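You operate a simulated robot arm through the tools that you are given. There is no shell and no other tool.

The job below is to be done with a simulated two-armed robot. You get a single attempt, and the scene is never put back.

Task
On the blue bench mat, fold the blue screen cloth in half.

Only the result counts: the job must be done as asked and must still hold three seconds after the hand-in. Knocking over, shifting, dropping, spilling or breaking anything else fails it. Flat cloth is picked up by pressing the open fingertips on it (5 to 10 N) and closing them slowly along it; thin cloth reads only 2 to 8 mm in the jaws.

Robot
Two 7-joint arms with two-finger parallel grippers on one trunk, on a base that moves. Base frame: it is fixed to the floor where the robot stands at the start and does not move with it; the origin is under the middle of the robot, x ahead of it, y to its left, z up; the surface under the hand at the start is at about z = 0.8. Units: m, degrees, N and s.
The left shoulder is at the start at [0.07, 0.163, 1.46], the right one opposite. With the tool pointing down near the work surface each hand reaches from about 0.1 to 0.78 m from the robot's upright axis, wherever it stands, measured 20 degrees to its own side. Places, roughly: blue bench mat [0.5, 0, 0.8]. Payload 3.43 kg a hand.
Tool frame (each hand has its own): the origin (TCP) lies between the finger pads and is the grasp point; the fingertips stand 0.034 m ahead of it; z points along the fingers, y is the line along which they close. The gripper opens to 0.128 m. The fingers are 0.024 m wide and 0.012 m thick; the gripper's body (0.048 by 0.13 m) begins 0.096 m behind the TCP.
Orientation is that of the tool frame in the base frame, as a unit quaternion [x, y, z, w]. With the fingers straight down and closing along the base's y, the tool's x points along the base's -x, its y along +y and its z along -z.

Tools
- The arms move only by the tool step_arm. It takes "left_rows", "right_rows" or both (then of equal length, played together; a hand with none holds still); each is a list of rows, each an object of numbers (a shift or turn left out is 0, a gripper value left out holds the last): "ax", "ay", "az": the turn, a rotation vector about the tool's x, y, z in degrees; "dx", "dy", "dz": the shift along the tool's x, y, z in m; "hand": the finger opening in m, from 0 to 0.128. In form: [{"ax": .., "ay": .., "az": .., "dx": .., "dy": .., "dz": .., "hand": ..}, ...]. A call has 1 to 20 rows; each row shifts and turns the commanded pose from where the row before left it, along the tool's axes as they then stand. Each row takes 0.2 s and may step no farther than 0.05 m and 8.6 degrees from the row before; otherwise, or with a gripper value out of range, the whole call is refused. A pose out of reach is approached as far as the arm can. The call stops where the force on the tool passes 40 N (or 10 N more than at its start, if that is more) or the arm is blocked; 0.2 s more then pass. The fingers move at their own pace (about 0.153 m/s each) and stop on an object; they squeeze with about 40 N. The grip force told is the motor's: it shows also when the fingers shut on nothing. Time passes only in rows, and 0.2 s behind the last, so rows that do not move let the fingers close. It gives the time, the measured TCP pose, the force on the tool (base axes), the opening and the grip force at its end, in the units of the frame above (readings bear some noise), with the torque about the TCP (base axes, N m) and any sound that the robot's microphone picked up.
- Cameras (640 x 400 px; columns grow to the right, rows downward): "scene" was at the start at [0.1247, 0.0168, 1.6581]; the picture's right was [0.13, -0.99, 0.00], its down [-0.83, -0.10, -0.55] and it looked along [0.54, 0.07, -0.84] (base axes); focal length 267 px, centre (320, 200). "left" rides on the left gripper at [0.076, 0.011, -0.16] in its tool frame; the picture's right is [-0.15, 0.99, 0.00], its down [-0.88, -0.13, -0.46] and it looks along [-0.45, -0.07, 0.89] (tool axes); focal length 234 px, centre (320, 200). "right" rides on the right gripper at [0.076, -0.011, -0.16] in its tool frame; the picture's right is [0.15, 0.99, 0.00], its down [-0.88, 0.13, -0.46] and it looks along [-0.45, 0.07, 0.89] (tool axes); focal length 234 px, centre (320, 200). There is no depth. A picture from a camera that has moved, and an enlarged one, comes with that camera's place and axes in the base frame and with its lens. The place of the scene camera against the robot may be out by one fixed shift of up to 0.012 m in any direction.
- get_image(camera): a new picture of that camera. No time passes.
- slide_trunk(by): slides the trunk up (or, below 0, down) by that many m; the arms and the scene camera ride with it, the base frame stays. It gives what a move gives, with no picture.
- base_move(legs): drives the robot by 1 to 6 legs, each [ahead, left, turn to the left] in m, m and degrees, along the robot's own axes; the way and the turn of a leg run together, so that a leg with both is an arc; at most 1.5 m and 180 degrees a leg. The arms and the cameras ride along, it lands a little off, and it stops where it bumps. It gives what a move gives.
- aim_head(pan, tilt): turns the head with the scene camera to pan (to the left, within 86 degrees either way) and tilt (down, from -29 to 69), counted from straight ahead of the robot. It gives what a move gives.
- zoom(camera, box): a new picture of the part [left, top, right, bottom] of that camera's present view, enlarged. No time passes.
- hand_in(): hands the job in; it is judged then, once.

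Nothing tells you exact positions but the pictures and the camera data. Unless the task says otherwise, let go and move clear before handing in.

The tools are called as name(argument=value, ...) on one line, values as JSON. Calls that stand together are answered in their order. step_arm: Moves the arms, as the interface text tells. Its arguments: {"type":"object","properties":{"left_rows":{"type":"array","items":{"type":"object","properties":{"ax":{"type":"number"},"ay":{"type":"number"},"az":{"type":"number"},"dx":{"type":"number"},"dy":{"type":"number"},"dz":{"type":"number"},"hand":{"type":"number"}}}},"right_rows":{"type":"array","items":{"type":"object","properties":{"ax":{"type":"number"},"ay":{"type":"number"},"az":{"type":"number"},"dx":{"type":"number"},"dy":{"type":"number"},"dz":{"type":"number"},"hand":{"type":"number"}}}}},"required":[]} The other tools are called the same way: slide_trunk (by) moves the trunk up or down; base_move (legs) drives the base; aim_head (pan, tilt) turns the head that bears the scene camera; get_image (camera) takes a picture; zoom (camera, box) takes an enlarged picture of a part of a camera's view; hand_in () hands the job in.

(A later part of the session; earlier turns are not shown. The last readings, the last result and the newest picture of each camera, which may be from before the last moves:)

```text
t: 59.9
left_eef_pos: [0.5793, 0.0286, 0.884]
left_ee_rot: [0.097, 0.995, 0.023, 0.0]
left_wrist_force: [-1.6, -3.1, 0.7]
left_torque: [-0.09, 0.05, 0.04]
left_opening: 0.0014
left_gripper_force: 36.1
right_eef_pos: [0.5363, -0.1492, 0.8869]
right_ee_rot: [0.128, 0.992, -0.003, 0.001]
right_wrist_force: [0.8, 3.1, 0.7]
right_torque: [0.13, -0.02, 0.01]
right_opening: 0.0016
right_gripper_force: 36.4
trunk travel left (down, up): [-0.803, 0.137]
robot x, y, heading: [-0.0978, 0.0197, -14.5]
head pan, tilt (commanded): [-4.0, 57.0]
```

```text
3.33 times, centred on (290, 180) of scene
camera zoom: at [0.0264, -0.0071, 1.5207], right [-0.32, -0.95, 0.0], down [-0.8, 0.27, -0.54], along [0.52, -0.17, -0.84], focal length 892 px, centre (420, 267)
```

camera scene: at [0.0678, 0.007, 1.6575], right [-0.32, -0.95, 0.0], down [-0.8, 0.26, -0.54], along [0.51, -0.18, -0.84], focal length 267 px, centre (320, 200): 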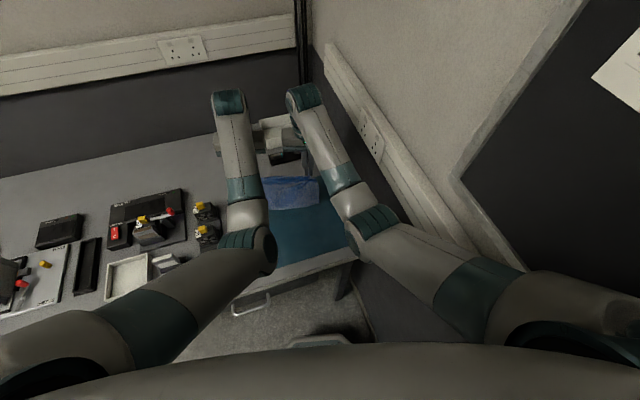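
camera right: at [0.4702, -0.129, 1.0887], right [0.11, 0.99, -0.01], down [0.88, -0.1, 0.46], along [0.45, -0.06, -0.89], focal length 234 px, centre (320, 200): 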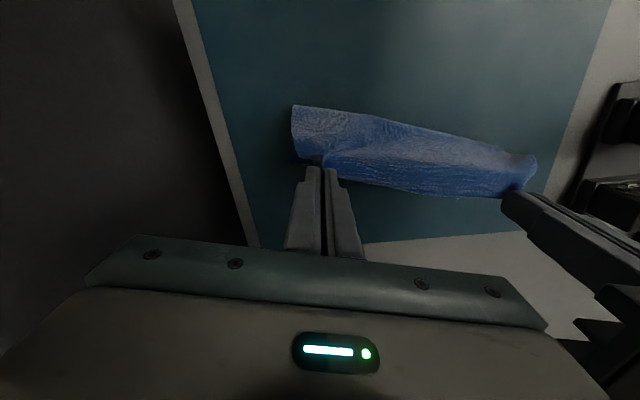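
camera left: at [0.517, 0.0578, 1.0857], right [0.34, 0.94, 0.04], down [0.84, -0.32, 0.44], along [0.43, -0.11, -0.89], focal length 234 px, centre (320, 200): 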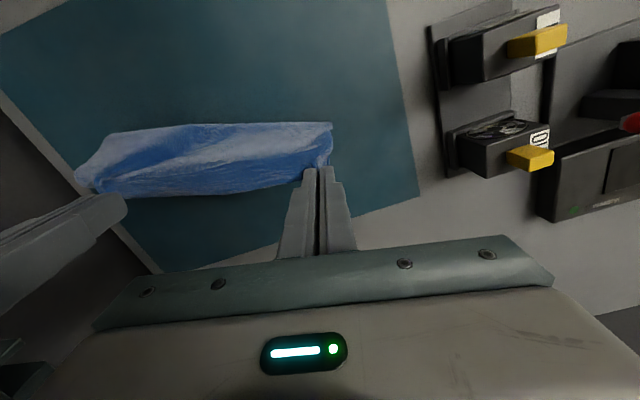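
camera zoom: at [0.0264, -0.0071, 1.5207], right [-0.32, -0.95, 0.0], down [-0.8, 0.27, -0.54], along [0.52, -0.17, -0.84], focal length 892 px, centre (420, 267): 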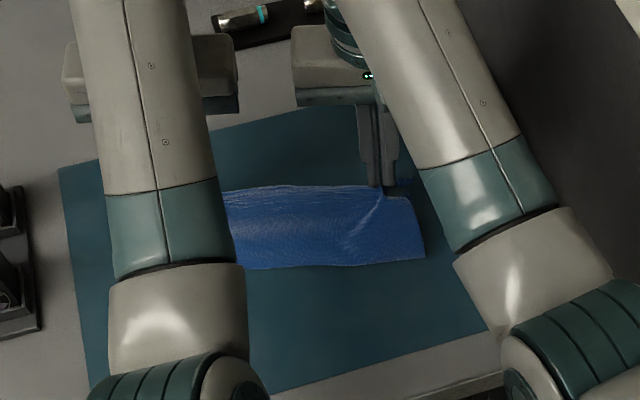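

The fold line now lies flat on the mat almost exactly halfway (about 9.7 cm from the free edge). I continue forward and down, about 3.3 cm more ahead.

base_move(legs=[[0.017, -0.005, 0.0]])

slide_trunk(by=-0.02)

zoom(camera="left", box=[60, 90, 360, 230])

zoom(camera="right", box=[270, 80, 560, 230])

get_image(camera="scene")

```text
t: 60.7
left_eef_pos: [0.59, 0.0196, 0.8854]
left_ee_rot: [0.098, 0.995, 0.022, 0.002]
left_wrist_force: [-0.2, -2.3, 1.3]
left_torque: [-0.11, 0.01, 0.03]
left_opening: 0.0014
left_gripper_force: 36.1
right_eef_pos: [0.5479, -0.158, 0.8898]
right_ee_rot: [0.128, 0.992, -0.004, 0.003]
right_wrist_force: [0.6, 2.8, -1.1]
right_torque: [0.07, -0.02, -0.03]
right_opening: 0.0017
right_gripper_force: 36.6
trunk travel left (down, up): [-0.803, 0.137]
robot x, y, heading: [-0.0761, 0.013, -14.7]
head pan, tilt (commanded): [-4.0, 57.0]
```

```text
t: 61.4
left_eef_pos: [0.5936, 0.0191, 0.8635]
left_ee_rot: [0.098, 0.995, 0.023, 0.0]
left_wrist_force: [-0.6, -3.8, 0.5]
left_torque: [-0.07, 0.05, 0.06]
left_opening: 0.001
left_gripper_force: 36.0
right_eef_pos: [0.5501, -0.1582, 0.8661]
right_ee_rot: [0.128, 0.992, -0.003, 0.001]
right_wrist_force: [0.4, 2.4, 0.0]
right_torque: [0.1, -0.01, -0.02]
right_opening: 0.0015
right_gripper_force: 36.2
trunk travel left (down, up): [-0.783, 0.157]
robot x, y, heading: [-0.0781, 0.0099, -14.8]
head pan, tilt (commanded): [-4.0, 57.0]
```

```text
2.13 times, centred on (210, 160) of left
camera zoom: at [0.5209, 0.0378, 1.0238], right [0.34, 0.94, 0.04], down [0.84, -0.32, 0.44], along [0.43, -0.11, -0.89], focal length 500 px, centre (555, 285)
```

zoom: 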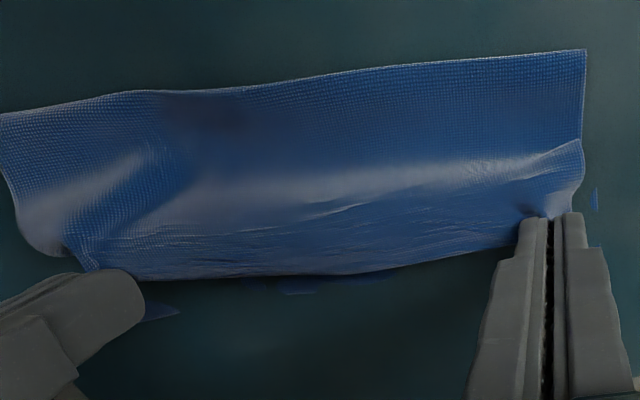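

```text
2.21 times, centred on (415, 155) of right
camera zoom: at [0.4739, -0.1485, 1.0271], right [0.11, 0.99, 0.0], down [0.88, -0.1, 0.46], along [0.45, -0.05, -0.89], focal length 517 px, centre (110, 299)
```

zoom: 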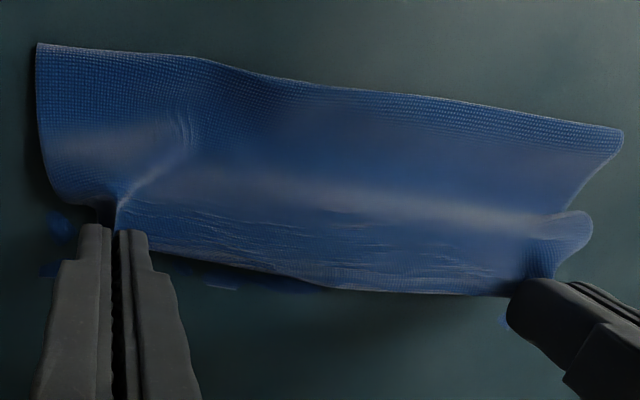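

```text
taken
camera scene: at [0.0408, -0.0158, 1.5007], right [-0.32, -0.95, 0.0], down [-0.8, 0.27, -0.54], along [0.52, -0.17, -0.84], focal length 267 px, centre (320, 200)
```

scene: 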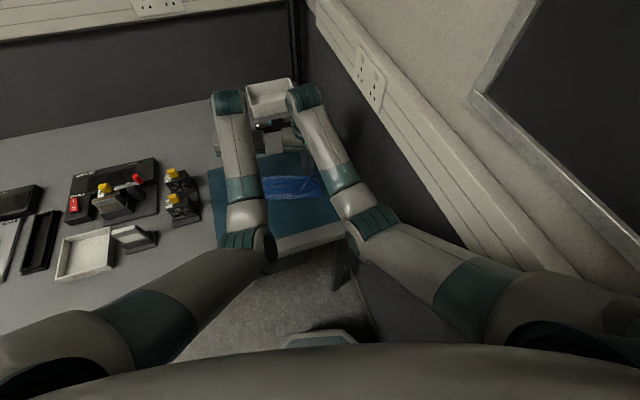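

Everything lines up: the free edge is now about 2.5 cm ahead of the hands and centred on them. I continue forward 1.2 cm and down 1.4 cm.

base_move(legs=[[0.012, 0.0, 0.0]])

slide_trunk(by=-0.014)

zoom(camera="left", box=[60, 90, 360, 230])

zoom(camera="right", box=[270, 80, 560, 230])

```text
t: 62.1
left_eef_pos: [0.6025, 0.0178, 0.8661]
left_ee_rot: [0.099, 0.995, 0.022, 0.002]
left_wrist_force: [-2.1, -3.1, 0.1]
left_torque: [-0.1, -0.01, 0.05]
left_opening: 0.0016
left_gripper_force: 36.0
right_eef_pos: [0.5589, -0.1603, 0.8685]
right_ee_rot: [0.128, 0.992, -0.003, 0.002]
right_wrist_force: [1.1, 3.1, 0.1]
right_torque: [0.1, -0.06, -0.02]
right_opening: 0.0013
right_gripper_force: 36.1
trunk travel left (down, up): [-0.783, 0.157]
robot x, y, heading: [-0.0685, 0.0087, -14.8]
head pan, tilt (commanded): [-4.0, 57.0]
```

```text
t: 62.7
left_eef_pos: [0.6047, 0.0164, 0.8499]
left_ee_rot: [0.097, 0.995, 0.023, -0.001]
left_wrist_force: [-0.5, -2.7, 0.1]
left_torque: [-0.09, 0.01, 0.02]
left_opening: 0.0015
left_gripper_force: 36.5
right_eef_pos: [0.5607, -0.1608, 0.8521]
right_ee_rot: [0.128, 0.992, -0.003, 0.002]
right_wrist_force: [-0.3, 2.1, 0.3]
right_torque: [0.09, -0.01, -0.01]
right_opening: 0.0016
right_gripper_force: 36.2
trunk travel left (down, up): [-0.769, 0.171]
robot x, y, heading: [-0.0694, 0.0093, -14.8]
head pan, tilt (commanded): [-4.0, 57.0]
```

```text
2.13 times, centred on (210, 160) of left
camera zoom: at [0.5319, 0.035, 1.01], right [0.34, 0.94, 0.04], down [0.84, -0.32, 0.45], along [0.43, -0.11, -0.89], focal length 500 px, centre (555, 285)
```

zoom: 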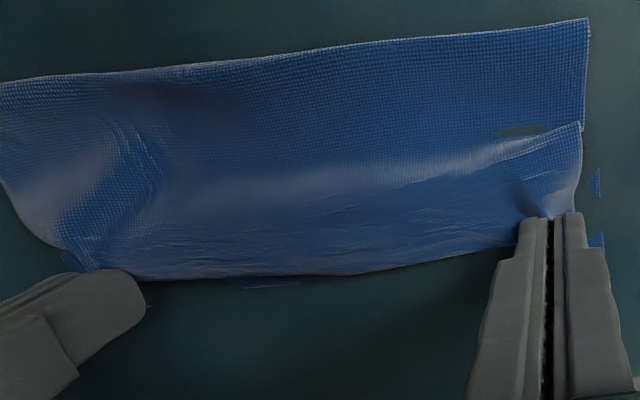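

```text
2.21 times, centred on (415, 155) of right
camera zoom: at [0.485, -0.1512, 1.0132], right [0.11, 0.99, -0.01], down [0.88, -0.1, 0.46], along [0.45, -0.05, -0.89], focal length 517 px, centre (110, 299)
```

zoom: 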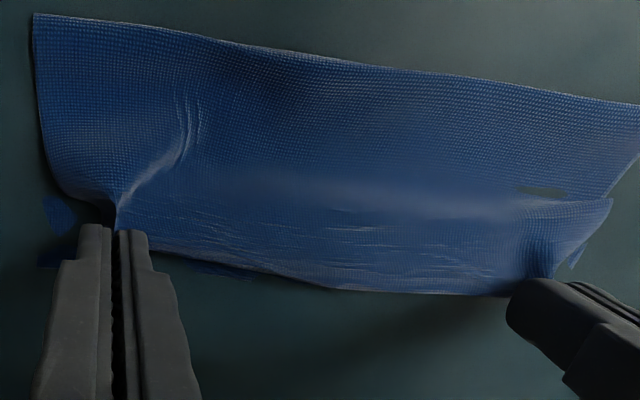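

The edges are now within about 6 mm of lining up. One last small step forward, then down to just above the mat.

base_move(legs=[[0.006, 0.0, 0.0]])

slide_trunk(by=-0.01)

zoom(camera="left", box=[60, 90, 360, 230])

zoom(camera="right", box=[270, 80, 560, 230])

```text
t: 63.5
left_eef_pos: [0.6088, 0.0155, 0.85]
left_ee_rot: [0.097, 0.995, 0.023, 0.0]
left_wrist_force: [-1.6, -2.9, 0.3]
left_torque: [-0.13, 0.02, 0.03]
left_opening: 0.0014
left_gripper_force: 36.2
right_eef_pos: [0.566, -0.1611, 0.8545]
right_ee_rot: [0.128, 0.992, -0.003, 0.003]
right_wrist_force: [0.6, 3.1, 0.0]
right_torque: [0.1, -0.05, -0.04]
right_opening: 0.0013
right_gripper_force: 36.2
trunk travel left (down, up): [-0.769, 0.171]
robot x, y, heading: [-0.0593, 0.0032, -14.5]
head pan, tilt (commanded): [-4.0, 57.0]
```

```text
t: 64.0
left_eef_pos: [0.6104, 0.0135, 0.8411]
left_ee_rot: [0.097, 0.995, 0.022, 0.0]
left_wrist_force: [-0.4, -2.0, 0.6]
left_torque: [-0.07, 0.04, 0.04]
left_opening: 0.0015
left_gripper_force: 36.1
right_eef_pos: [0.5659, -0.1616, 0.8438]
right_ee_rot: [0.129, 0.992, -0.002, 0.001]
right_wrist_force: [0.5, 2.7, 0.2]
right_torque: [0.08, -0.06, -0.01]
right_opening: 0.0015
right_gripper_force: 36.5
trunk travel left (down, up): [-0.759, 0.181]
robot x, y, heading: [-0.0617, 0.0042, -14.8]
head pan, tilt (commanded): [-4.0, 57.0]
```

```text
2.13 times, centred on (210, 160) of left
camera zoom: at [0.5374, 0.0335, 1.0001], right [0.34, 0.94, 0.04], down [0.84, -0.32, 0.45], along [0.43, -0.11, -0.89], focal length 500 px, centre (555, 285)
```

zoom: 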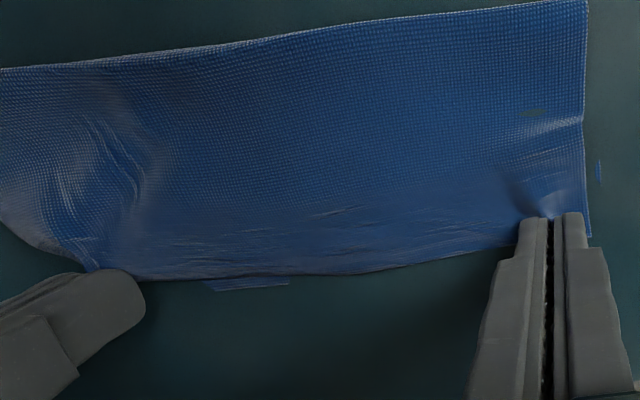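

```text
2.21 times, centred on (415, 155) of right
camera zoom: at [0.4905, -0.1527, 1.0033], right [0.11, 0.99, 0.0], down [0.88, -0.1, 0.46], along [0.45, -0.05, -0.89], focal length 517 px, centre (110, 299)
```

zoom: 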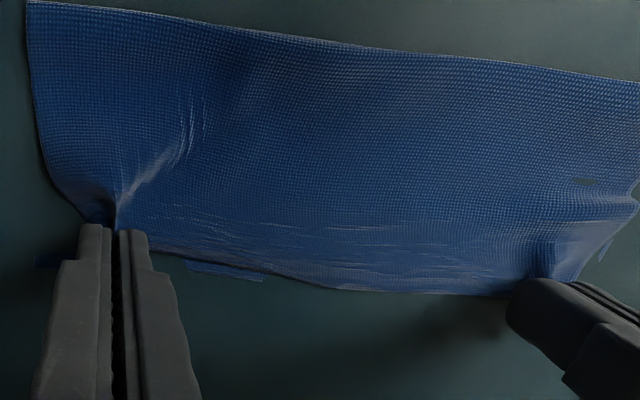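

The cloth is folded over with the edges nearly coincident; only the right side is a few millimetres short. I'll nudge the right hand forward 6 mm and down a little, then check.

step_arm(right_rows=[{"dx": -0.003, "dz": 0.002}, {"dx": -0.003, "dz": 0.002}, {}])

zoom(camera="right", box=[270, 80, 560, 230])

```text
t: 64.8
left_eef_pos: [0.6096, 0.0147, 0.8396]
left_ee_rot: [0.097, 0.995, 0.023, -0.001]
left_wrist_force: [-0.2, -2.8, -0.2]
left_torque: [-0.08, 0.05, 0.0]
left_opening: 0.0015
left_gripper_force: 35.8
right_eef_pos: [0.5723, -0.1638, 0.8399]
right_ee_rot: [0.128, 0.992, -0.002, 0.001]
right_wrist_force: [0.3, 2.6, 0.4]
right_torque: [0.12, 0.02, 0.01]
right_opening: 0.0015
right_gripper_force: 36.6
trunk travel left (down, up): [-0.759, 0.181]
robot x, y, heading: [-0.062, 0.0056, -14.7]
head pan, tilt (commanded): [-4.0, 57.0]
```

```text
2.21 times, centred on (415, 155) of right
camera zoom: at [0.4961, -0.1541, 0.9995], right [0.11, 0.99, -0.01], down [0.88, -0.09, 0.46], along [0.45, -0.05, -0.89], focal length 517 px, centre (110, 299)
```

zoom: 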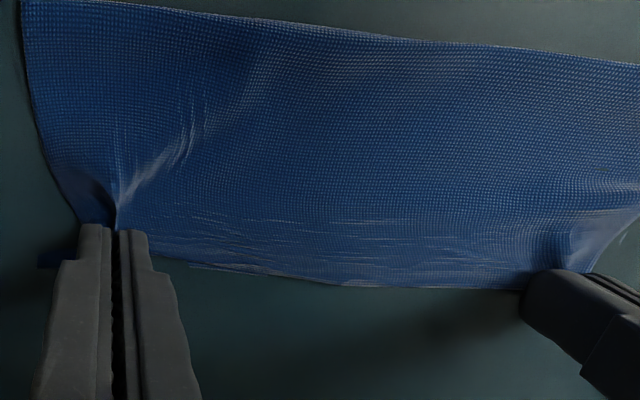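

The edges line up well now. I'll open both hands slowly and look.

step_arm(right_rows=[{"hand": 0.004}, {"hand": 0.008}, {"hand": 0.012}, {"hand": 0.016}, {"hand": 0.02}, {"hand": 0.024}, {"hand": 0.03}, {}, {}], left_rows=[{"hand": 0.004}, {"hand": 0.008}, {"hand": 0.012}, {"hand": 0.016}, {"hand": 0.02}, {"hand": 0.024}, {"hand": 0.03}, {}, {}])

get_image(camera="left")

get_image(camera="right")

```text
t: 66.8
left_eef_pos: [0.6101, 0.0155, 0.8395]
left_ee_rot: [0.098, 0.995, 0.023, -0.001]
left_wrist_force: [-0.2, 0.4, 0.1]
left_torque: [0.0, 0.01, -0.01]
left_opening: 0.0301
left_gripper_force: 0.1
right_eef_pos: [0.5727, -0.1639, 0.8385]
right_ee_rot: [0.128, 0.992, -0.003, 0.002]
right_wrist_force: [-0.6, 0.2, 0.4]
right_torque: [0.02, 0.0, 0.03]
right_opening: 0.0297
right_gripper_force: 0.0
trunk travel left (down, up): [-0.759, 0.181]
robot x, y, heading: [-0.0646, 0.0067, -14.5]
head pan, tilt (commanded): [-4.0, 57.0]
```

```text
taken
camera left: at [0.5375, 0.0335, 1.0], right [0.34, 0.94, 0.04], down [0.84, -0.32, 0.45], along [0.43, -0.11, -0.89], focal length 234 px, centre (320, 200)
```

left: 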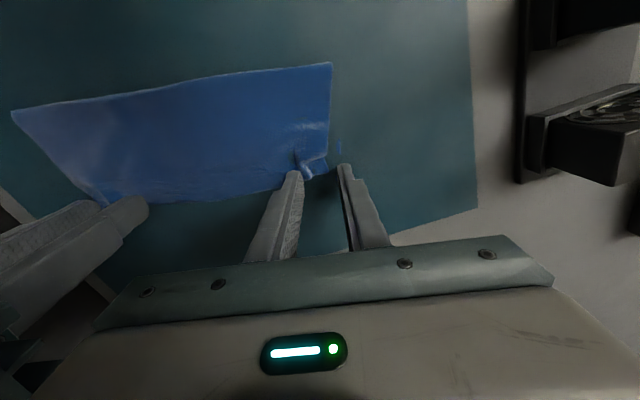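

```text
taken
camera right: at [0.4961, -0.1541, 0.9994], right [0.11, 0.99, -0.01], down [0.88, -0.1, 0.46], along [0.45, -0.05, -0.89], focal length 234 px, centre (320, 200)
```

right: 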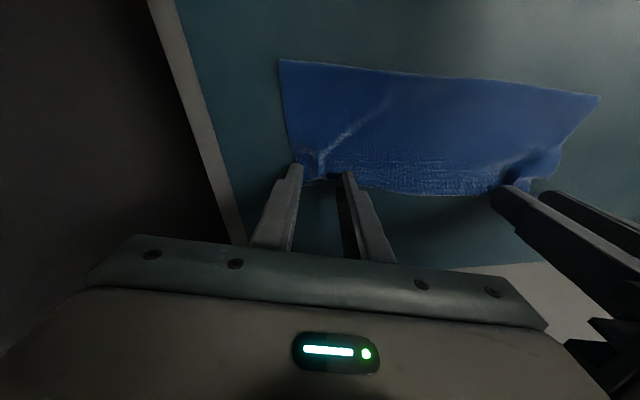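

Both hands have released; the cloth lies folded with slight puckers at the two corners. I'll lift straight up with the trunk and look.

slide_trunk(by=0.02)

slide_trunk(by=0.1)

get_image(camera="left")

get_image(camera="right")

get_image(camera="scene")

```text
t: 67.5
left_eef_pos: [0.6101, 0.0151, 0.8599]
left_ee_rot: [0.098, 0.995, 0.023, 0.0]
left_wrist_force: [0.5, 0.1, 0.2]
left_torque: [-0.01, 0.01, -0.03]
left_opening: 0.03
left_gripper_force: 0.0
right_eef_pos: [0.5728, -0.1644, 0.8595]
right_ee_rot: [0.128, 0.992, -0.003, 0.002]
right_wrist_force: [-0.1, 0.3, 0.3]
right_torque: [0.01, 0.0, 0.0]
right_opening: 0.0302
right_gripper_force: 0.0
trunk travel left (down, up): [-0.779, 0.161]
robot x, y, heading: [-0.0626, 0.01, -14.7]
head pan, tilt (commanded): [-4.0, 57.0]
```

```text
t: 68.8
left_eef_pos: [0.61, 0.0145, 0.9604]
left_ee_rot: [0.099, 0.995, 0.023, 0.0]
left_wrist_force: [0.2, 0.0, -0.3]
left_torque: [-0.04, -0.03, 0.02]
left_opening: 0.0299
left_gripper_force: 0.1
right_eef_pos: [0.5727, -0.164, 0.9591]
right_ee_rot: [0.128, 0.992, -0.003, 0.001]
right_wrist_force: [-0.4, -0.7, -0.3]
right_torque: [-0.01, 0.02, 0.01]
right_opening: 0.0299
right_gripper_force: 0.0
trunk travel left (down, up): [-0.879, 0.061]
robot x, y, heading: [-0.0604, 0.0031, -15.0]
head pan, tilt (commanded): [-4.0, 57.0]
```

```text
taken
camera left: at [0.5377, 0.0335, 1.1197], right [0.34, 0.94, 0.04], down [0.84, -0.32, 0.44], along [0.43, -0.11, -0.89], focal length 234 px, centre (320, 200)
```

left: 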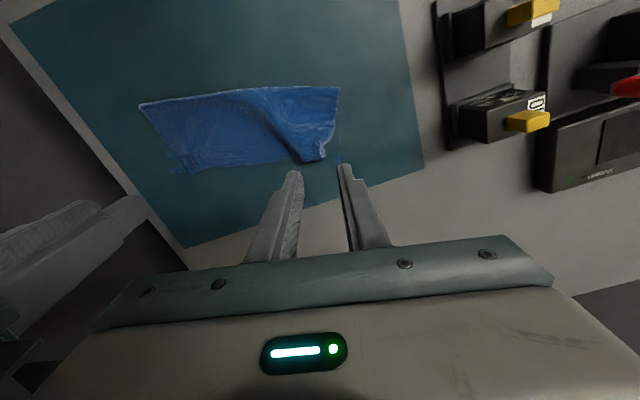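

```text
taken
camera right: at [0.4963, -0.1542, 1.1191], right [0.11, 0.99, -0.01], down [0.88, -0.1, 0.46], along [0.45, -0.05, -0.89], focal length 234 px, centre (320, 200)
```

right: 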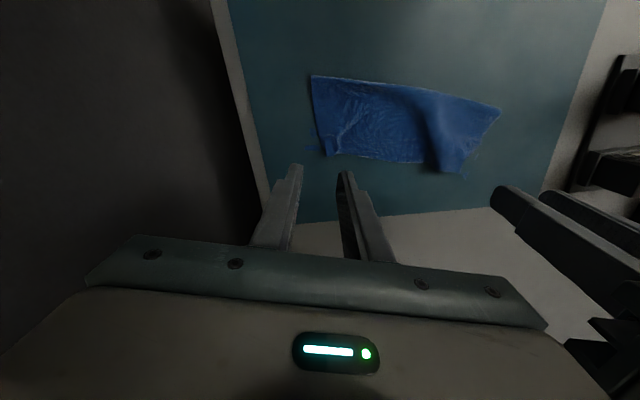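

```text
taken
camera scene: at [0.0577, -0.02, 1.5967], right [-0.32, -0.95, 0.0], down [-0.8, 0.27, -0.54], along [0.52, -0.17, -0.84], focal length 267 px, centre (320, 200)
```

scene: 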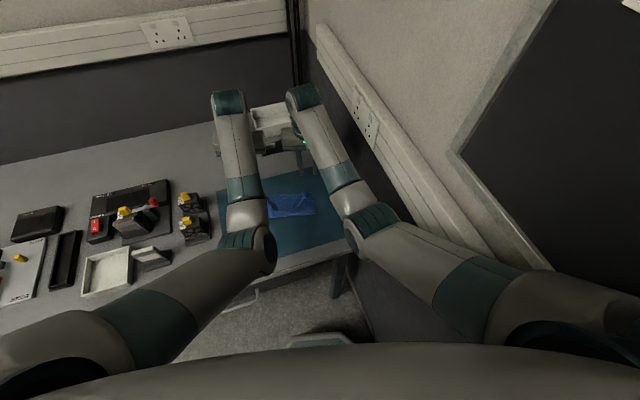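

The folded cloth now lies on the mat, with a larger wrinkle on the left part. I'll zoom in to judge its shape.

zoom(camera="left", box=[120, 60, 380, 200])

zoom(camera="right", box=[290, 50, 530, 200])

```text
2.46 times, centred on (250, 130) of left
camera zoom: at [0.5377, 0.0335, 1.1197], right [0.34, 0.94, 0.04], down [0.84, -0.32, 0.44], along [0.43, -0.11, -0.89], focal length 576 px, centre (492, 372)
```

zoom: 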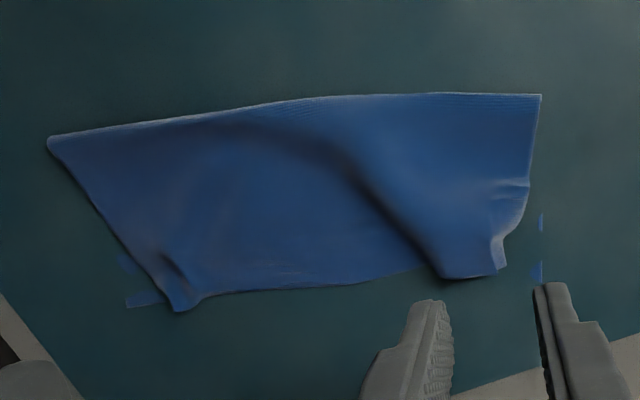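

```text
2.67 times, centred on (410, 125) of right
camera zoom: at [0.4963, -0.1542, 1.1191], right [0.11, 0.99, -0.01], down [0.88, -0.1, 0.46], along [0.45, -0.05, -0.89], focal length 624 px, centre (80, 400)
```

zoom: 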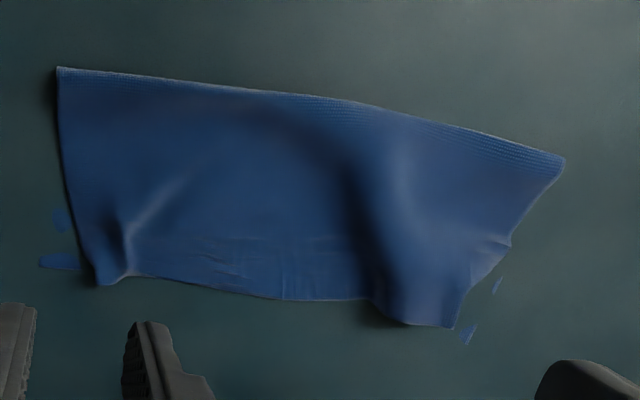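

The lower-layer corners stick out a little past the top-layer corners: about 18 mm at the left and about 31 mm at the right, because the opening fingers dragged the top layer inward. It should be worth pulling the top layer outward again, so I'll take close looks at both corners.

zoom(camera="right", box=[295, 100, 375, 170])

zoom(camera="left", box=[270, 80, 350, 170])

zoom(camera="scene", box=[250, 170, 350, 240])

```text
5.71 times, centred on (335, 135) of right
camera zoom: at [0.4963, -0.1542, 1.1191], right [0.11, 0.99, -0.01], down [0.88, -0.1, 0.46], along [0.45, -0.05, -0.89], focal length 1338 px, centre (234, 571)
```

zoom: 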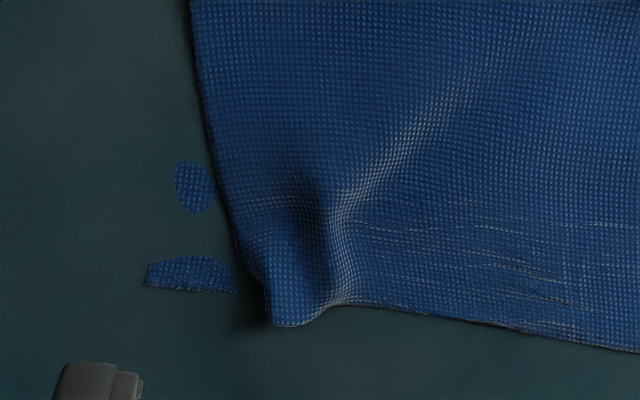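

```text
4.44 times, centred on (310, 125) of left
camera zoom: at [0.5377, 0.0335, 1.1197], right [0.34, 0.94, 0.04], down [0.84, -0.32, 0.44], along [0.43, -0.11, -0.89], focal length 1041 px, centre (364, 533)
```

zoom: 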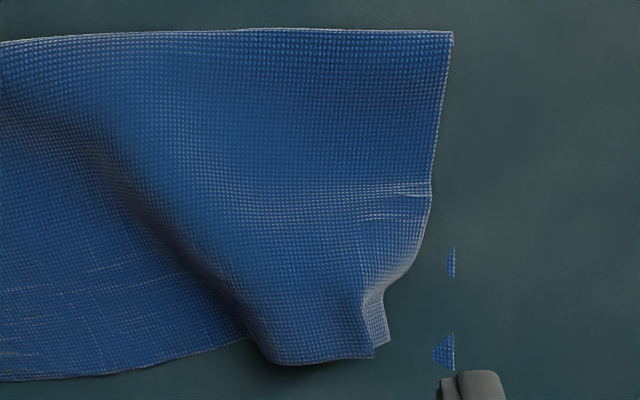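

```text
5.71 times, centred on (300, 205) of scene
camera zoom: at [0.0577, -0.02, 1.5967], right [-0.32, -0.95, 0.0], down [-0.8, 0.27, -0.54], along [0.52, -0.17, -0.84], focal length 1528 px, centre (434, 171)
```

zoom: 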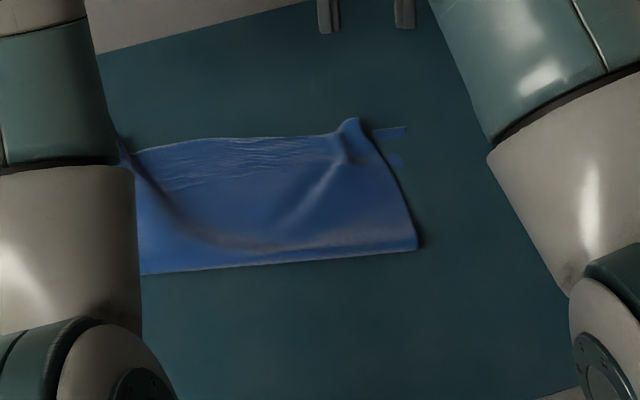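

At the right there is a narrow standing pucker of the top layer, and at the left a wider bulge. I'll pick up the right pucker lightly with the right hand (not pressing on the lower layer) and pull the top layer outward about 3 cm.

step_arm(right_rows=[{"dx": -0.003, "dy": 0.018}, {"dz": 0.03}, {"dz": 0.03}, {"dz": 0.03}, {"dz": 0.02}, {"dz": 0.004}, {}])

zoom(camera="right", box=[220, 90, 440, 230])

```text
t: 70.4
left_eef_pos: [0.6104, 0.0149, 0.9599]
left_ee_rot: [0.097, 0.995, 0.023, -0.001]
left_wrist_force: [0.1, -0.8, -0.2]
left_torque: [0.02, 0.0, 0.02]
left_opening: 0.0297
left_gripper_force: 0.0
right_eef_pos: [0.5806, -0.1473, 0.8456]
right_ee_rot: [0.128, 0.992, -0.003, 0.002]
right_wrist_force: [-0.2, -0.2, 0.8]
right_torque: [-0.01, 0.01, 0.01]
right_opening: 0.0304
right_gripper_force: 0.0
trunk travel left (down, up): [-0.879, 0.061]
robot x, y, heading: [-0.0634, 0.0078, -14.6]
head pan, tilt (commanded): [-4.0, 57.0]
```

```text
2.86 times, centred on (330, 160) of right
camera zoom: at [0.5037, -0.1381, 1.0053], right [0.11, 0.99, -0.01], down [0.88, -0.1, 0.46], along [0.45, -0.05, -0.89], focal length 669 px, centre (291, 314)
```

zoom: 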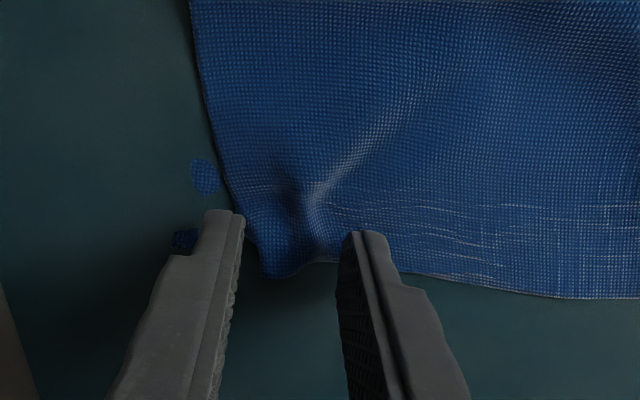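

The pucker sits between the fingers. I'll lower 6 mm so the tips are just above the lower layer, and close slowly.

step_arm(right_rows=[{"dz": 0.003}, {"dz": 0.003}, {"hand": 0.026}, {"hand": 0.022}, {"hand": 0.018}, {"hand": 0.014}, {"hand": 0.01}, {"hand": 0.006}, {"hand": 0.002}, {"hand": 0.0}, {}, {}])

zoom(camera="right", box=[220, 90, 440, 230])

```text
t: 73.0
left_eef_pos: [0.6108, 0.0147, 0.9605]
left_ee_rot: [0.097, 0.995, 0.022, 0.0]
left_wrist_force: [0.2, 0.3, -0.4]
left_torque: [0.04, 0.0, 0.02]
left_opening: 0.0298
left_gripper_force: 0.0
right_eef_pos: [0.5788, -0.1486, 0.8394]
right_ee_rot: [0.128, 0.992, -0.003, 0.001]
right_wrist_force: [-0.6, -0.3, 2.6]
right_torque: [-0.03, 0.02, 0.01]
right_opening: 0.0022
right_gripper_force: 37.4
trunk travel left (down, up): [-0.879, 0.061]
robot x, y, heading: [-0.0637, 0.0054, -14.2]
head pan, tilt (commanded): [-4.0, 57.0]
```

```text
2.86 times, centred on (330, 160) of right
camera zoom: at [0.5032, -0.1383, 0.9997], right [0.11, 0.99, -0.01], down [0.88, -0.1, 0.46], along [0.46, -0.05, -0.89], focal length 669 px, centre (291, 314)
```

zoom: 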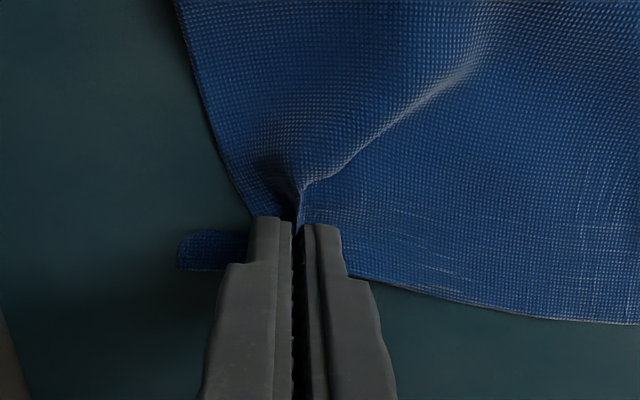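

The pucker is gripped (2.2 mm). I lift it slightly and draw it outward about 2.6 cm.

step_arm(right_rows=[{"dz": -0.003}, {"dy": -0.004}, {"dy": -0.004}, {"dy": -0.004}, {"dy": -0.004, "dx": -0.001}, {"dy": -0.004, "dx": -0.001}, {"dy": -0.004, "dx": -0.001}, {"dy": -0.002}, {}])

zoom(camera="right", box=[220, 60, 540, 230])

zoom(camera="left", box=[120, 60, 380, 200])

```text
t: 75.0
left_eef_pos: [0.609, 0.0152, 0.9587]
left_ee_rot: [0.098, 0.995, 0.023, -0.001]
left_wrist_force: [-0.1, 0.1, 1.0]
left_torque: [0.02, -0.03, 0.0]
left_opening: 0.0298
left_gripper_force: 0.0
right_eef_pos: [0.5756, -0.1732, 0.8429]
right_ee_rot: [0.128, 0.992, -0.003, 0.001]
right_wrist_force: [-0.1, 0.2, 1.1]
right_torque: [0.01, 0.01, -0.02]
right_opening: 0.0016
right_gripper_force: 36.6
trunk travel left (down, up): [-0.879, 0.061]
robot x, y, heading: [-0.064, 0.0083, -14.8]
head pan, tilt (commanded): [-4.0, 57.0]
```

```text
2.00 times, centred on (380, 145) of right
camera zoom: at [0.5001, -0.1636, 1.0026], right [0.11, 0.99, -0.01], down [0.88, -0.1, 0.46], along [0.45, -0.06, -0.89], focal length 468 px, centre (200, 310)
```

zoom: 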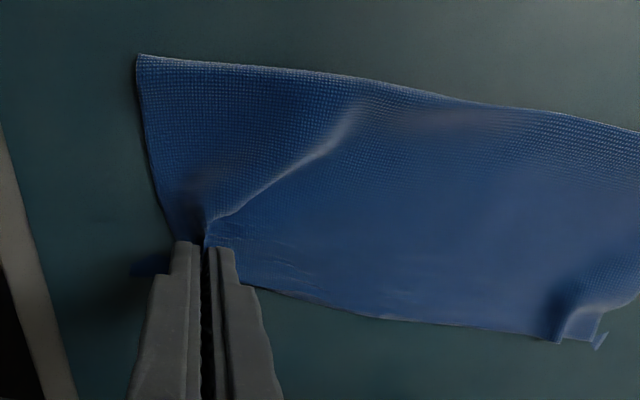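

```text
2.46 times, centred on (250, 130) of left
camera zoom: at [0.5376, 0.0335, 1.12], right [0.34, 0.94, 0.04], down [0.84, -0.32, 0.45], along [0.43, -0.11, -0.89], focal length 576 px, centre (492, 372)
```

zoom: 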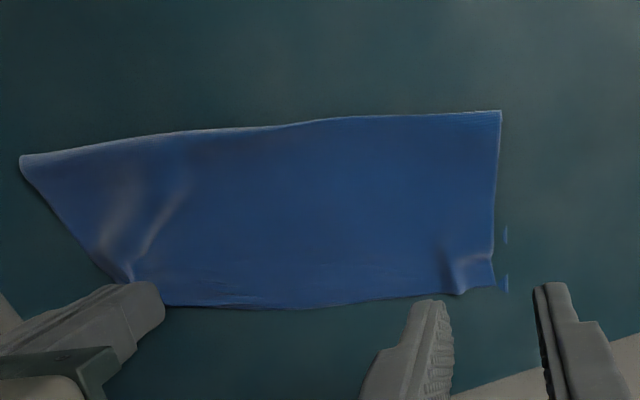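

That worked well: the bulge at the left has flattened and the left corners now nearly coincide. Now I release the right hand while moving it outward, so that its inner finger does not push the cloth back in.

step_arm(right_rows=[{"dz": 0.003}, {"hand": 0.008, "dy": -0.003}, {"hand": 0.014, "dy": -0.003}, {"hand": 0.02, "dy": -0.003}, {"hand": 0.026, "dy": -0.003}, {"hand": 0.032, "dy": -0.003}, {}])

step_arm(right_rows=[{"dz": -0.01}, {"dz": -0.02}, {"dz": -0.03}, {"dz": -0.03}, {"dz": -0.03}, {}])

zoom(camera="right", box=[270, 50, 530, 200])

zoom(camera="left", box=[120, 60, 380, 200])

```text
t: 76.6
left_eef_pos: [0.6101, 0.0158, 0.9601]
left_ee_rot: [0.097, 0.995, 0.023, -0.001]
left_wrist_force: [-0.5, 0.3, 0.3]
left_torque: [-0.02, 0.0, 0.0]
left_opening: 0.0303
left_gripper_force: 0.0
right_eef_pos: [0.5726, -0.1865, 0.8393]
right_ee_rot: [0.129, 0.992, -0.002, 0.001]
right_wrist_force: [-0.1, 0.3, -0.4]
right_torque: [0.0, 0.0, 0.01]
right_opening: 0.0321
right_gripper_force: 0.0
trunk travel left (down, up): [-0.879, 0.061]
robot x, y, heading: [-0.0656, 0.0089, -14.6]
head pan, tilt (commanded): [-4.0, 57.0]
```

```text
t: 78.0
left_eef_pos: [0.6112, 0.0139, 0.9602]
left_ee_rot: [0.098, 0.995, 0.023, 0.0]
left_wrist_force: [0.4, -0.4, 0.0]
left_torque: [0.0, -0.04, 0.02]
left_opening: 0.0296
left_gripper_force: 0.0
right_eef_pos: [0.5704, -0.1886, 0.9618]
right_ee_rot: [0.129, 0.992, -0.003, 0.002]
right_wrist_force: [0.0, 0.6, 0.0]
right_torque: [0.01, -0.01, -0.02]
right_opening: 0.0321
right_gripper_force: 0.0
trunk travel left (down, up): [-0.879, 0.061]
robot x, y, heading: [-0.0615, 0.0079, -14.6]
head pan, tilt (commanded): [-4.0, 57.0]
```

```text
2.46 times, centred on (400, 125) of right
camera zoom: at [0.4945, -0.177, 1.1207], right [0.11, 0.99, -0.01], down [0.88, -0.1, 0.46], along [0.45, -0.05, -0.89], focal length 576 px, centre (123, 385)
```

zoom: 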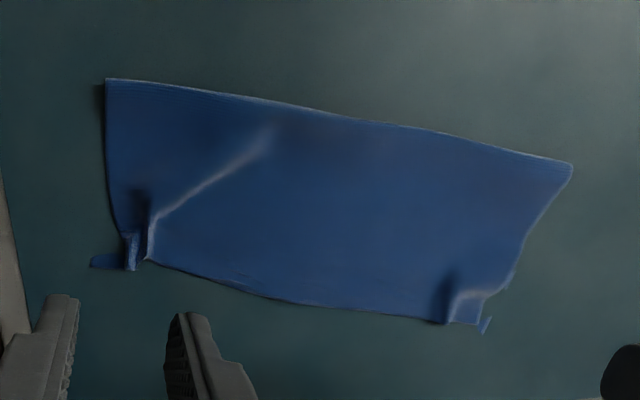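

```text
2.46 times, centred on (250, 130) of left
camera zoom: at [0.5376, 0.0334, 1.1199], right [0.34, 0.94, 0.04], down [0.84, -0.32, 0.45], along [0.43, -0.11, -0.89], focal length 576 px, centre (492, 372)
```

zoom: 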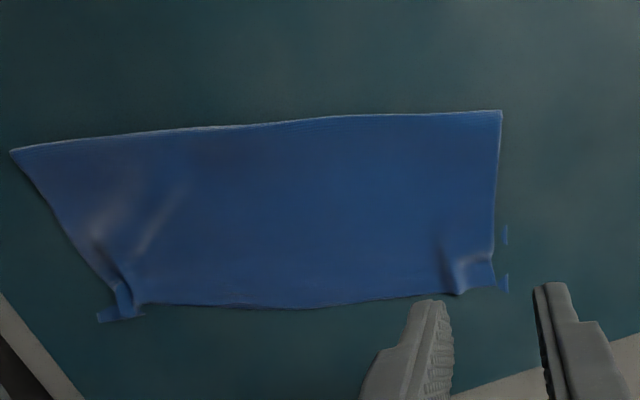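

Very good: the left corners are within about 1 cm and the right within about 2 cm. I'll take a closer look at the right corner and its remaining pucker.

zoom(camera="right", box=[295, 90, 385, 180])

zoom(camera="left", box=[290, 130, 350, 190])

zoom(camera="scene", box=[240, 170, 350, 240])

```text
4.44 times, centred on (340, 135) of right
camera zoom: at [0.4945, -0.177, 1.1207], right [0.11, 0.99, -0.01], down [0.88, -0.1, 0.46], along [0.45, -0.05, -0.89], focal length 1041 px, centre (231, 489)
```

zoom: 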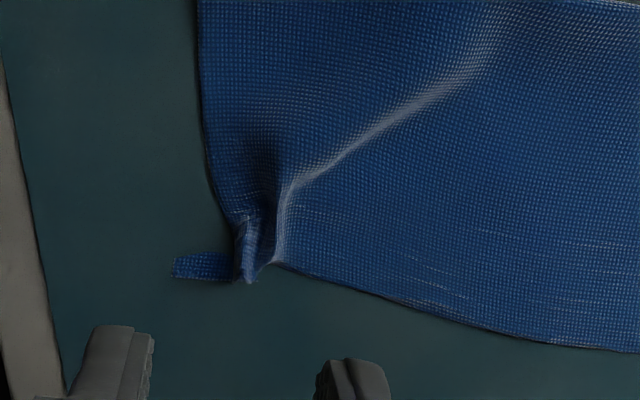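

```text
6.67 times, centred on (320, 160) of left
camera zoom: at [0.5376, 0.0334, 1.1199], right [0.34, 0.94, 0.04], down [0.84, -0.32, 0.45], along [0.43, -0.11, -0.89], focal length 1561 px, centre (320, 467)
```

zoom: 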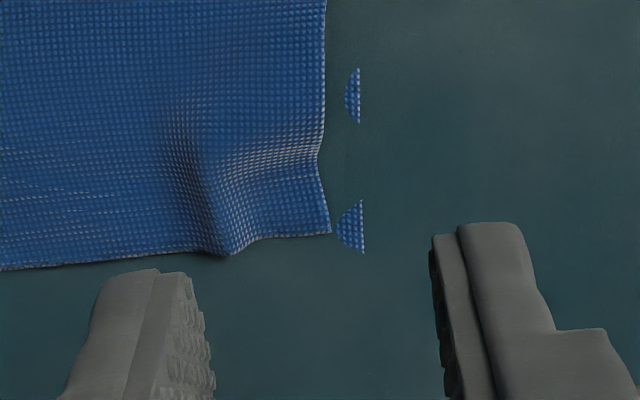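

```text
5.71 times, centred on (295, 205) of scene
camera zoom: at [0.0575, -0.0201, 1.5967], right [-0.32, -0.95, 0.0], down [-0.8, 0.27, -0.54], along [0.52, -0.17, -0.84], focal length 1528 px, centre (463, 171)
```

zoom: 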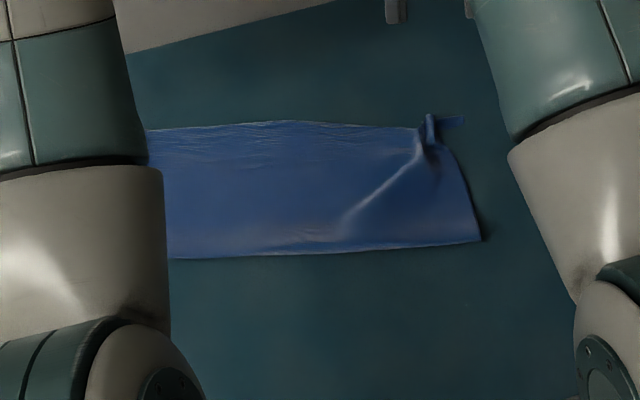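

The top-right corner is still bunched into a narrow standing ridge, about 2 cm short of the corner beneath. I'll grip only the top of that ridge, higher up this time so the lower layer stays free, and pull it outward.

step_arm(right_rows=[{"dx": -0.002, "dy": 0.01}, {"dz": 0.03}, {"dz": 0.03}, {"dz": 0.03}, {"dz": 0.02}, {"dz": 0.006}, {}])

zoom(camera="right", box=[220, 90, 440, 230])

```text
t: 79.6
left_eef_pos: [0.6101, 0.0151, 0.9595]
left_ee_rot: [0.097, 0.995, 0.023, 0.0]
left_wrist_force: [0.0, -0.8, 0.1]
left_torque: [0.03, 0.01, 0.02]
left_opening: 0.0302
left_gripper_force: 0.1
right_eef_pos: [0.577, -0.1793, 0.843]
right_ee_rot: [0.128, 0.992, -0.003, 0.002]
right_wrist_force: [0.0, -0.3, -0.9]
right_torque: [0.02, 0.03, 0.0]
right_opening: 0.032
right_gripper_force: 0.0
trunk travel left (down, up): [-0.879, 0.061]
robot x, y, heading: [-0.0628, 0.0099, -14.8]
head pan, tilt (commanded): [-4.0, 57.0]
```

```text
2.86 times, centred on (330, 160) of right
camera zoom: at [0.5003, -0.1689, 1.0034], right [0.11, 0.99, -0.01], down [0.88, -0.1, 0.46], along [0.45, -0.05, -0.89], focal length 669 px, centre (291, 314)
```

zoom: 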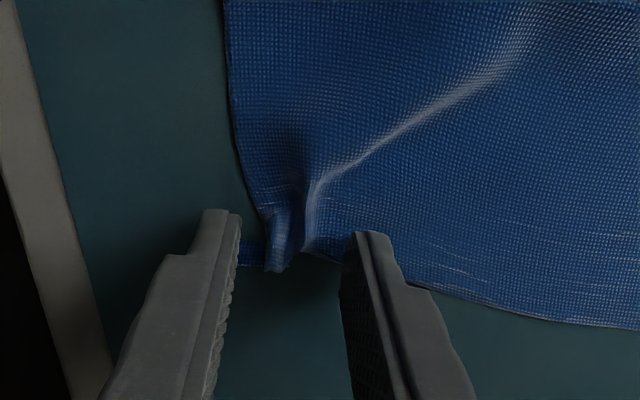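

The ridge is between the fingers, with the tips about 8 mm above the mat. I close on the ridge only.

step_arm(right_rows=[{"hand": 0.026, "dy": -0.001}, {"hand": 0.02, "dy": -0.001}, {"hand": 0.014}, {"hand": 0.01}, {"hand": 0.006}, {"hand": 0.002}, {"hand": 0.0}, {}, {}])

zoom(camera="right", box=[220, 90, 440, 230])

```text
t: 81.6
left_eef_pos: [0.6105, 0.0143, 0.959]
left_ee_rot: [0.098, 0.995, 0.023, 0.0]
left_wrist_force: [0.1, 0.3, -0.8]
left_torque: [-0.02, 0.03, 0.03]
left_opening: 0.0297
left_gripper_force: 0.1
right_eef_pos: [0.5765, -0.1817, 0.8439]
right_ee_rot: [0.128, 0.992, -0.002, 0.002]
right_wrist_force: [0.3, -0.6, -0.3]
right_torque: [0.02, 0.01, 0.02]
right_opening: 0.0016
right_gripper_force: 36.5
trunk travel left (down, up): [-0.879, 0.061]
robot x, y, heading: [-0.064, 0.006, -14.5]
head pan, tilt (commanded): [-4.0, 57.0]
```

```text
2.86 times, centred on (330, 160) of right
camera zoom: at [0.4999, -0.1712, 1.0033], right [0.11, 0.99, -0.01], down [0.88, -0.1, 0.46], along [0.45, -0.05, -0.89], focal length 669 px, centre (291, 314)
```

zoom: 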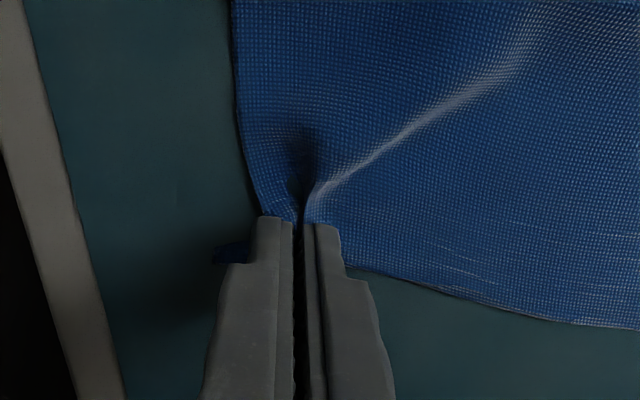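

The ridge is gripped. I lift it about 6 mm off the lower layer and pull outward 1.4 cm.

step_arm(right_rows=[{"dz": -0.003}, {"dz": -0.003}, {"dy": -0.0035}, {"dy": -0.0035}, {"dy": -0.0035}, {"dy": -0.0035}, {}])

zoom(camera="right", box=[220, 60, 540, 230])

zoom(camera="left", box=[120, 60, 380, 200])

```text
t: 83.2
left_eef_pos: [0.6105, 0.0151, 0.9594]
left_ee_rot: [0.098, 0.995, 0.023, 0.0]
left_wrist_force: [0.5, 0.5, 0.6]
left_torque: [0.0, 0.03, 0.0]
left_opening: 0.03
left_gripper_force: 0.0
right_eef_pos: [0.5727, -0.1933, 0.8491]
right_ee_rot: [0.127, 0.992, -0.003, 0.001]
right_wrist_force: [-0.5, -0.5, 0.7]
right_torque: [0.0, 0.01, 0.01]
right_opening: 0.0016
right_gripper_force: 36.1
trunk travel left (down, up): [-0.879, 0.061]
robot x, y, heading: [-0.0609, 0.0049, -14.5]
head pan, tilt (commanded): [-4.0, 57.0]
```

```text
2.00 times, centred on (380, 145) of right
camera zoom: at [0.4968, -0.1844, 1.0093], right [0.11, 0.99, -0.01], down [0.88, -0.1, 0.46], along [0.45, -0.05, -0.89], focal length 468 px, centre (200, 310)
```

zoom: 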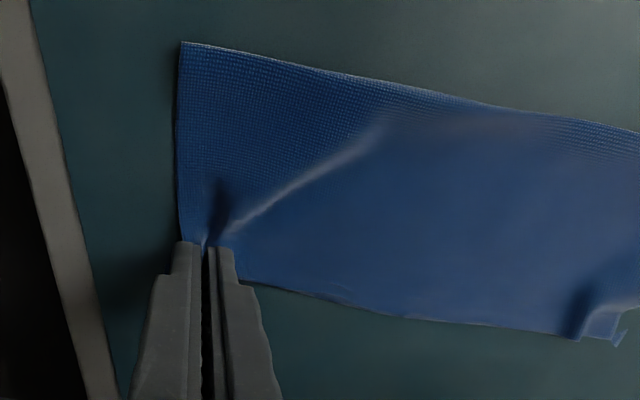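

```text
2.46 times, centred on (250, 130) of left
camera zoom: at [0.5376, 0.0336, 1.12], right [0.34, 0.94, 0.04], down [0.84, -0.32, 0.45], along [0.43, -0.11, -0.89], focal length 576 px, centre (492, 372)
```

zoom: 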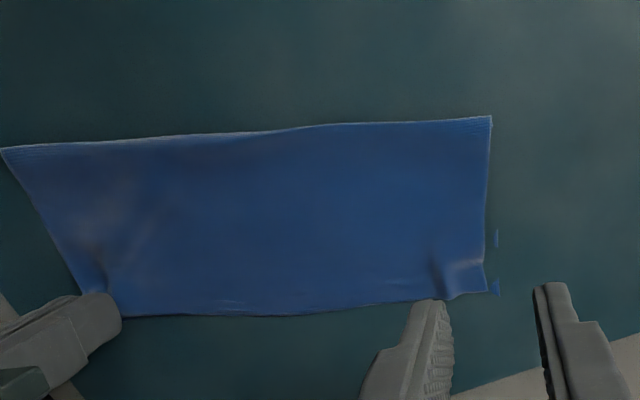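

The right edges now coincide. I lower slightly and release with the same outward motion, then lift.

step_arm(right_rows=[{"dz": 0.004}, {"dz": 0.003}, {"hand": 0.008, "dy": -0.0035}, {"hand": 0.014, "dy": -0.003}, {"hand": 0.02, "dy": -0.003}, {"hand": 0.026, "dy": -0.003}, {"hand": 0.032, "dy": -0.003}, {}])

step_arm(right_rows=[{"dz": -0.01}, {"dz": -0.02}, {"dz": -0.03}, {"dz": -0.03}, {"dz": -0.03}, {}])

zoom(camera="right", box=[270, 50, 530, 200])

zoom(camera="left", box=[100, 60, 360, 200])

zoom(camera="right", box=[295, 90, 385, 180])

```text
t: 85.0
left_eef_pos: [0.6103, 0.0151, 0.9593]
left_ee_rot: [0.097, 0.995, 0.023, -0.001]
left_wrist_force: [0.7, 1.1, -0.1]
left_torque: [-0.02, 0.03, -0.03]
left_opening: 0.0298
left_gripper_force: 0.1
right_eef_pos: [0.5688, -0.2096, 0.843]
right_ee_rot: [0.128, 0.992, -0.003, 0.001]
right_wrist_force: [0.1, 0.9, -0.1]
right_torque: [0.02, 0.01, -0.01]
right_opening: 0.0321
right_gripper_force: 0.1
trunk travel left (down, up): [-0.879, 0.061]
robot x, y, heading: [-0.062, 0.0092, -14.4]
head pan, tilt (commanded): [-4.0, 57.0]
```

```text
t: 86.4
left_eef_pos: [0.61, 0.0147, 0.9604]
left_ee_rot: [0.098, 0.995, 0.023, 0.0]
left_wrist_force: [0.5, -0.9, -0.6]
left_torque: [0.03, -0.01, -0.01]
left_opening: 0.0298
left_gripper_force: 0.0
right_eef_pos: [0.5682, -0.2083, 0.9642]
right_ee_rot: [0.128, 0.992, -0.003, 0.002]
right_wrist_force: [-0.3, -0.7, 0.6]
right_torque: [-0.01, -0.03, -0.02]
right_opening: 0.032
right_gripper_force: 0.0
trunk travel left (down, up): [-0.879, 0.061]
robot x, y, heading: [-0.0672, 0.0073, -14.6]
head pan, tilt (commanded): [-4.0, 57.0]
```

```text
2.46 times, centred on (400, 125) of right
camera zoom: at [0.4922, -0.1997, 1.1242], right [0.11, 0.99, -0.01], down [0.88, -0.1, 0.46], along [0.45, -0.05, -0.89], focal length 576 px, centre (123, 385)
```

zoom: 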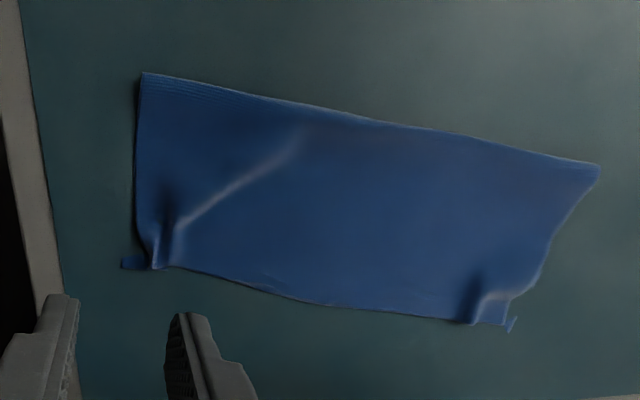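

```text
2.46 times, centred on (230, 130) of left
camera zoom: at [0.5376, 0.0334, 1.12], right [0.34, 0.94, 0.04], down [0.84, -0.32, 0.45], along [0.43, -0.11, -0.89], focal length 576 px, centre (542, 372)
```

zoom: 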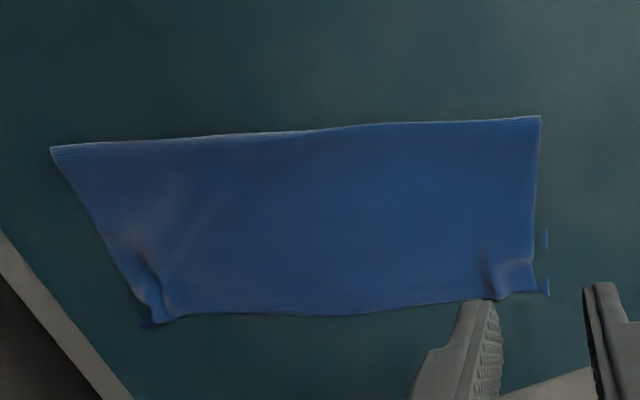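

```text
4.44 times, centred on (340, 135) of right
camera zoom: at [0.4922, -0.1997, 1.1242], right [0.11, 0.99, -0.01], down [0.88, -0.1, 0.46], along [0.45, -0.05, -0.89], focal length 1041 px, centre (231, 489)
```

zoom: 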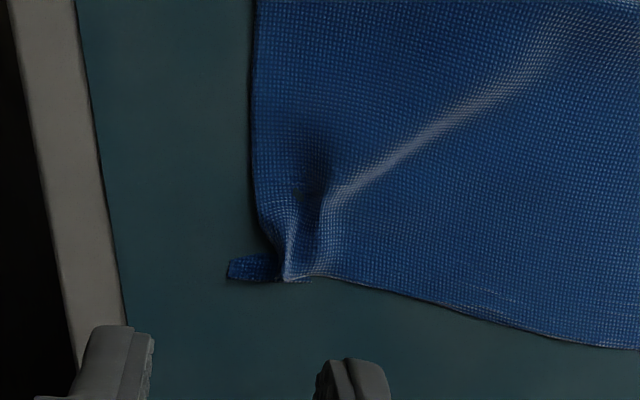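

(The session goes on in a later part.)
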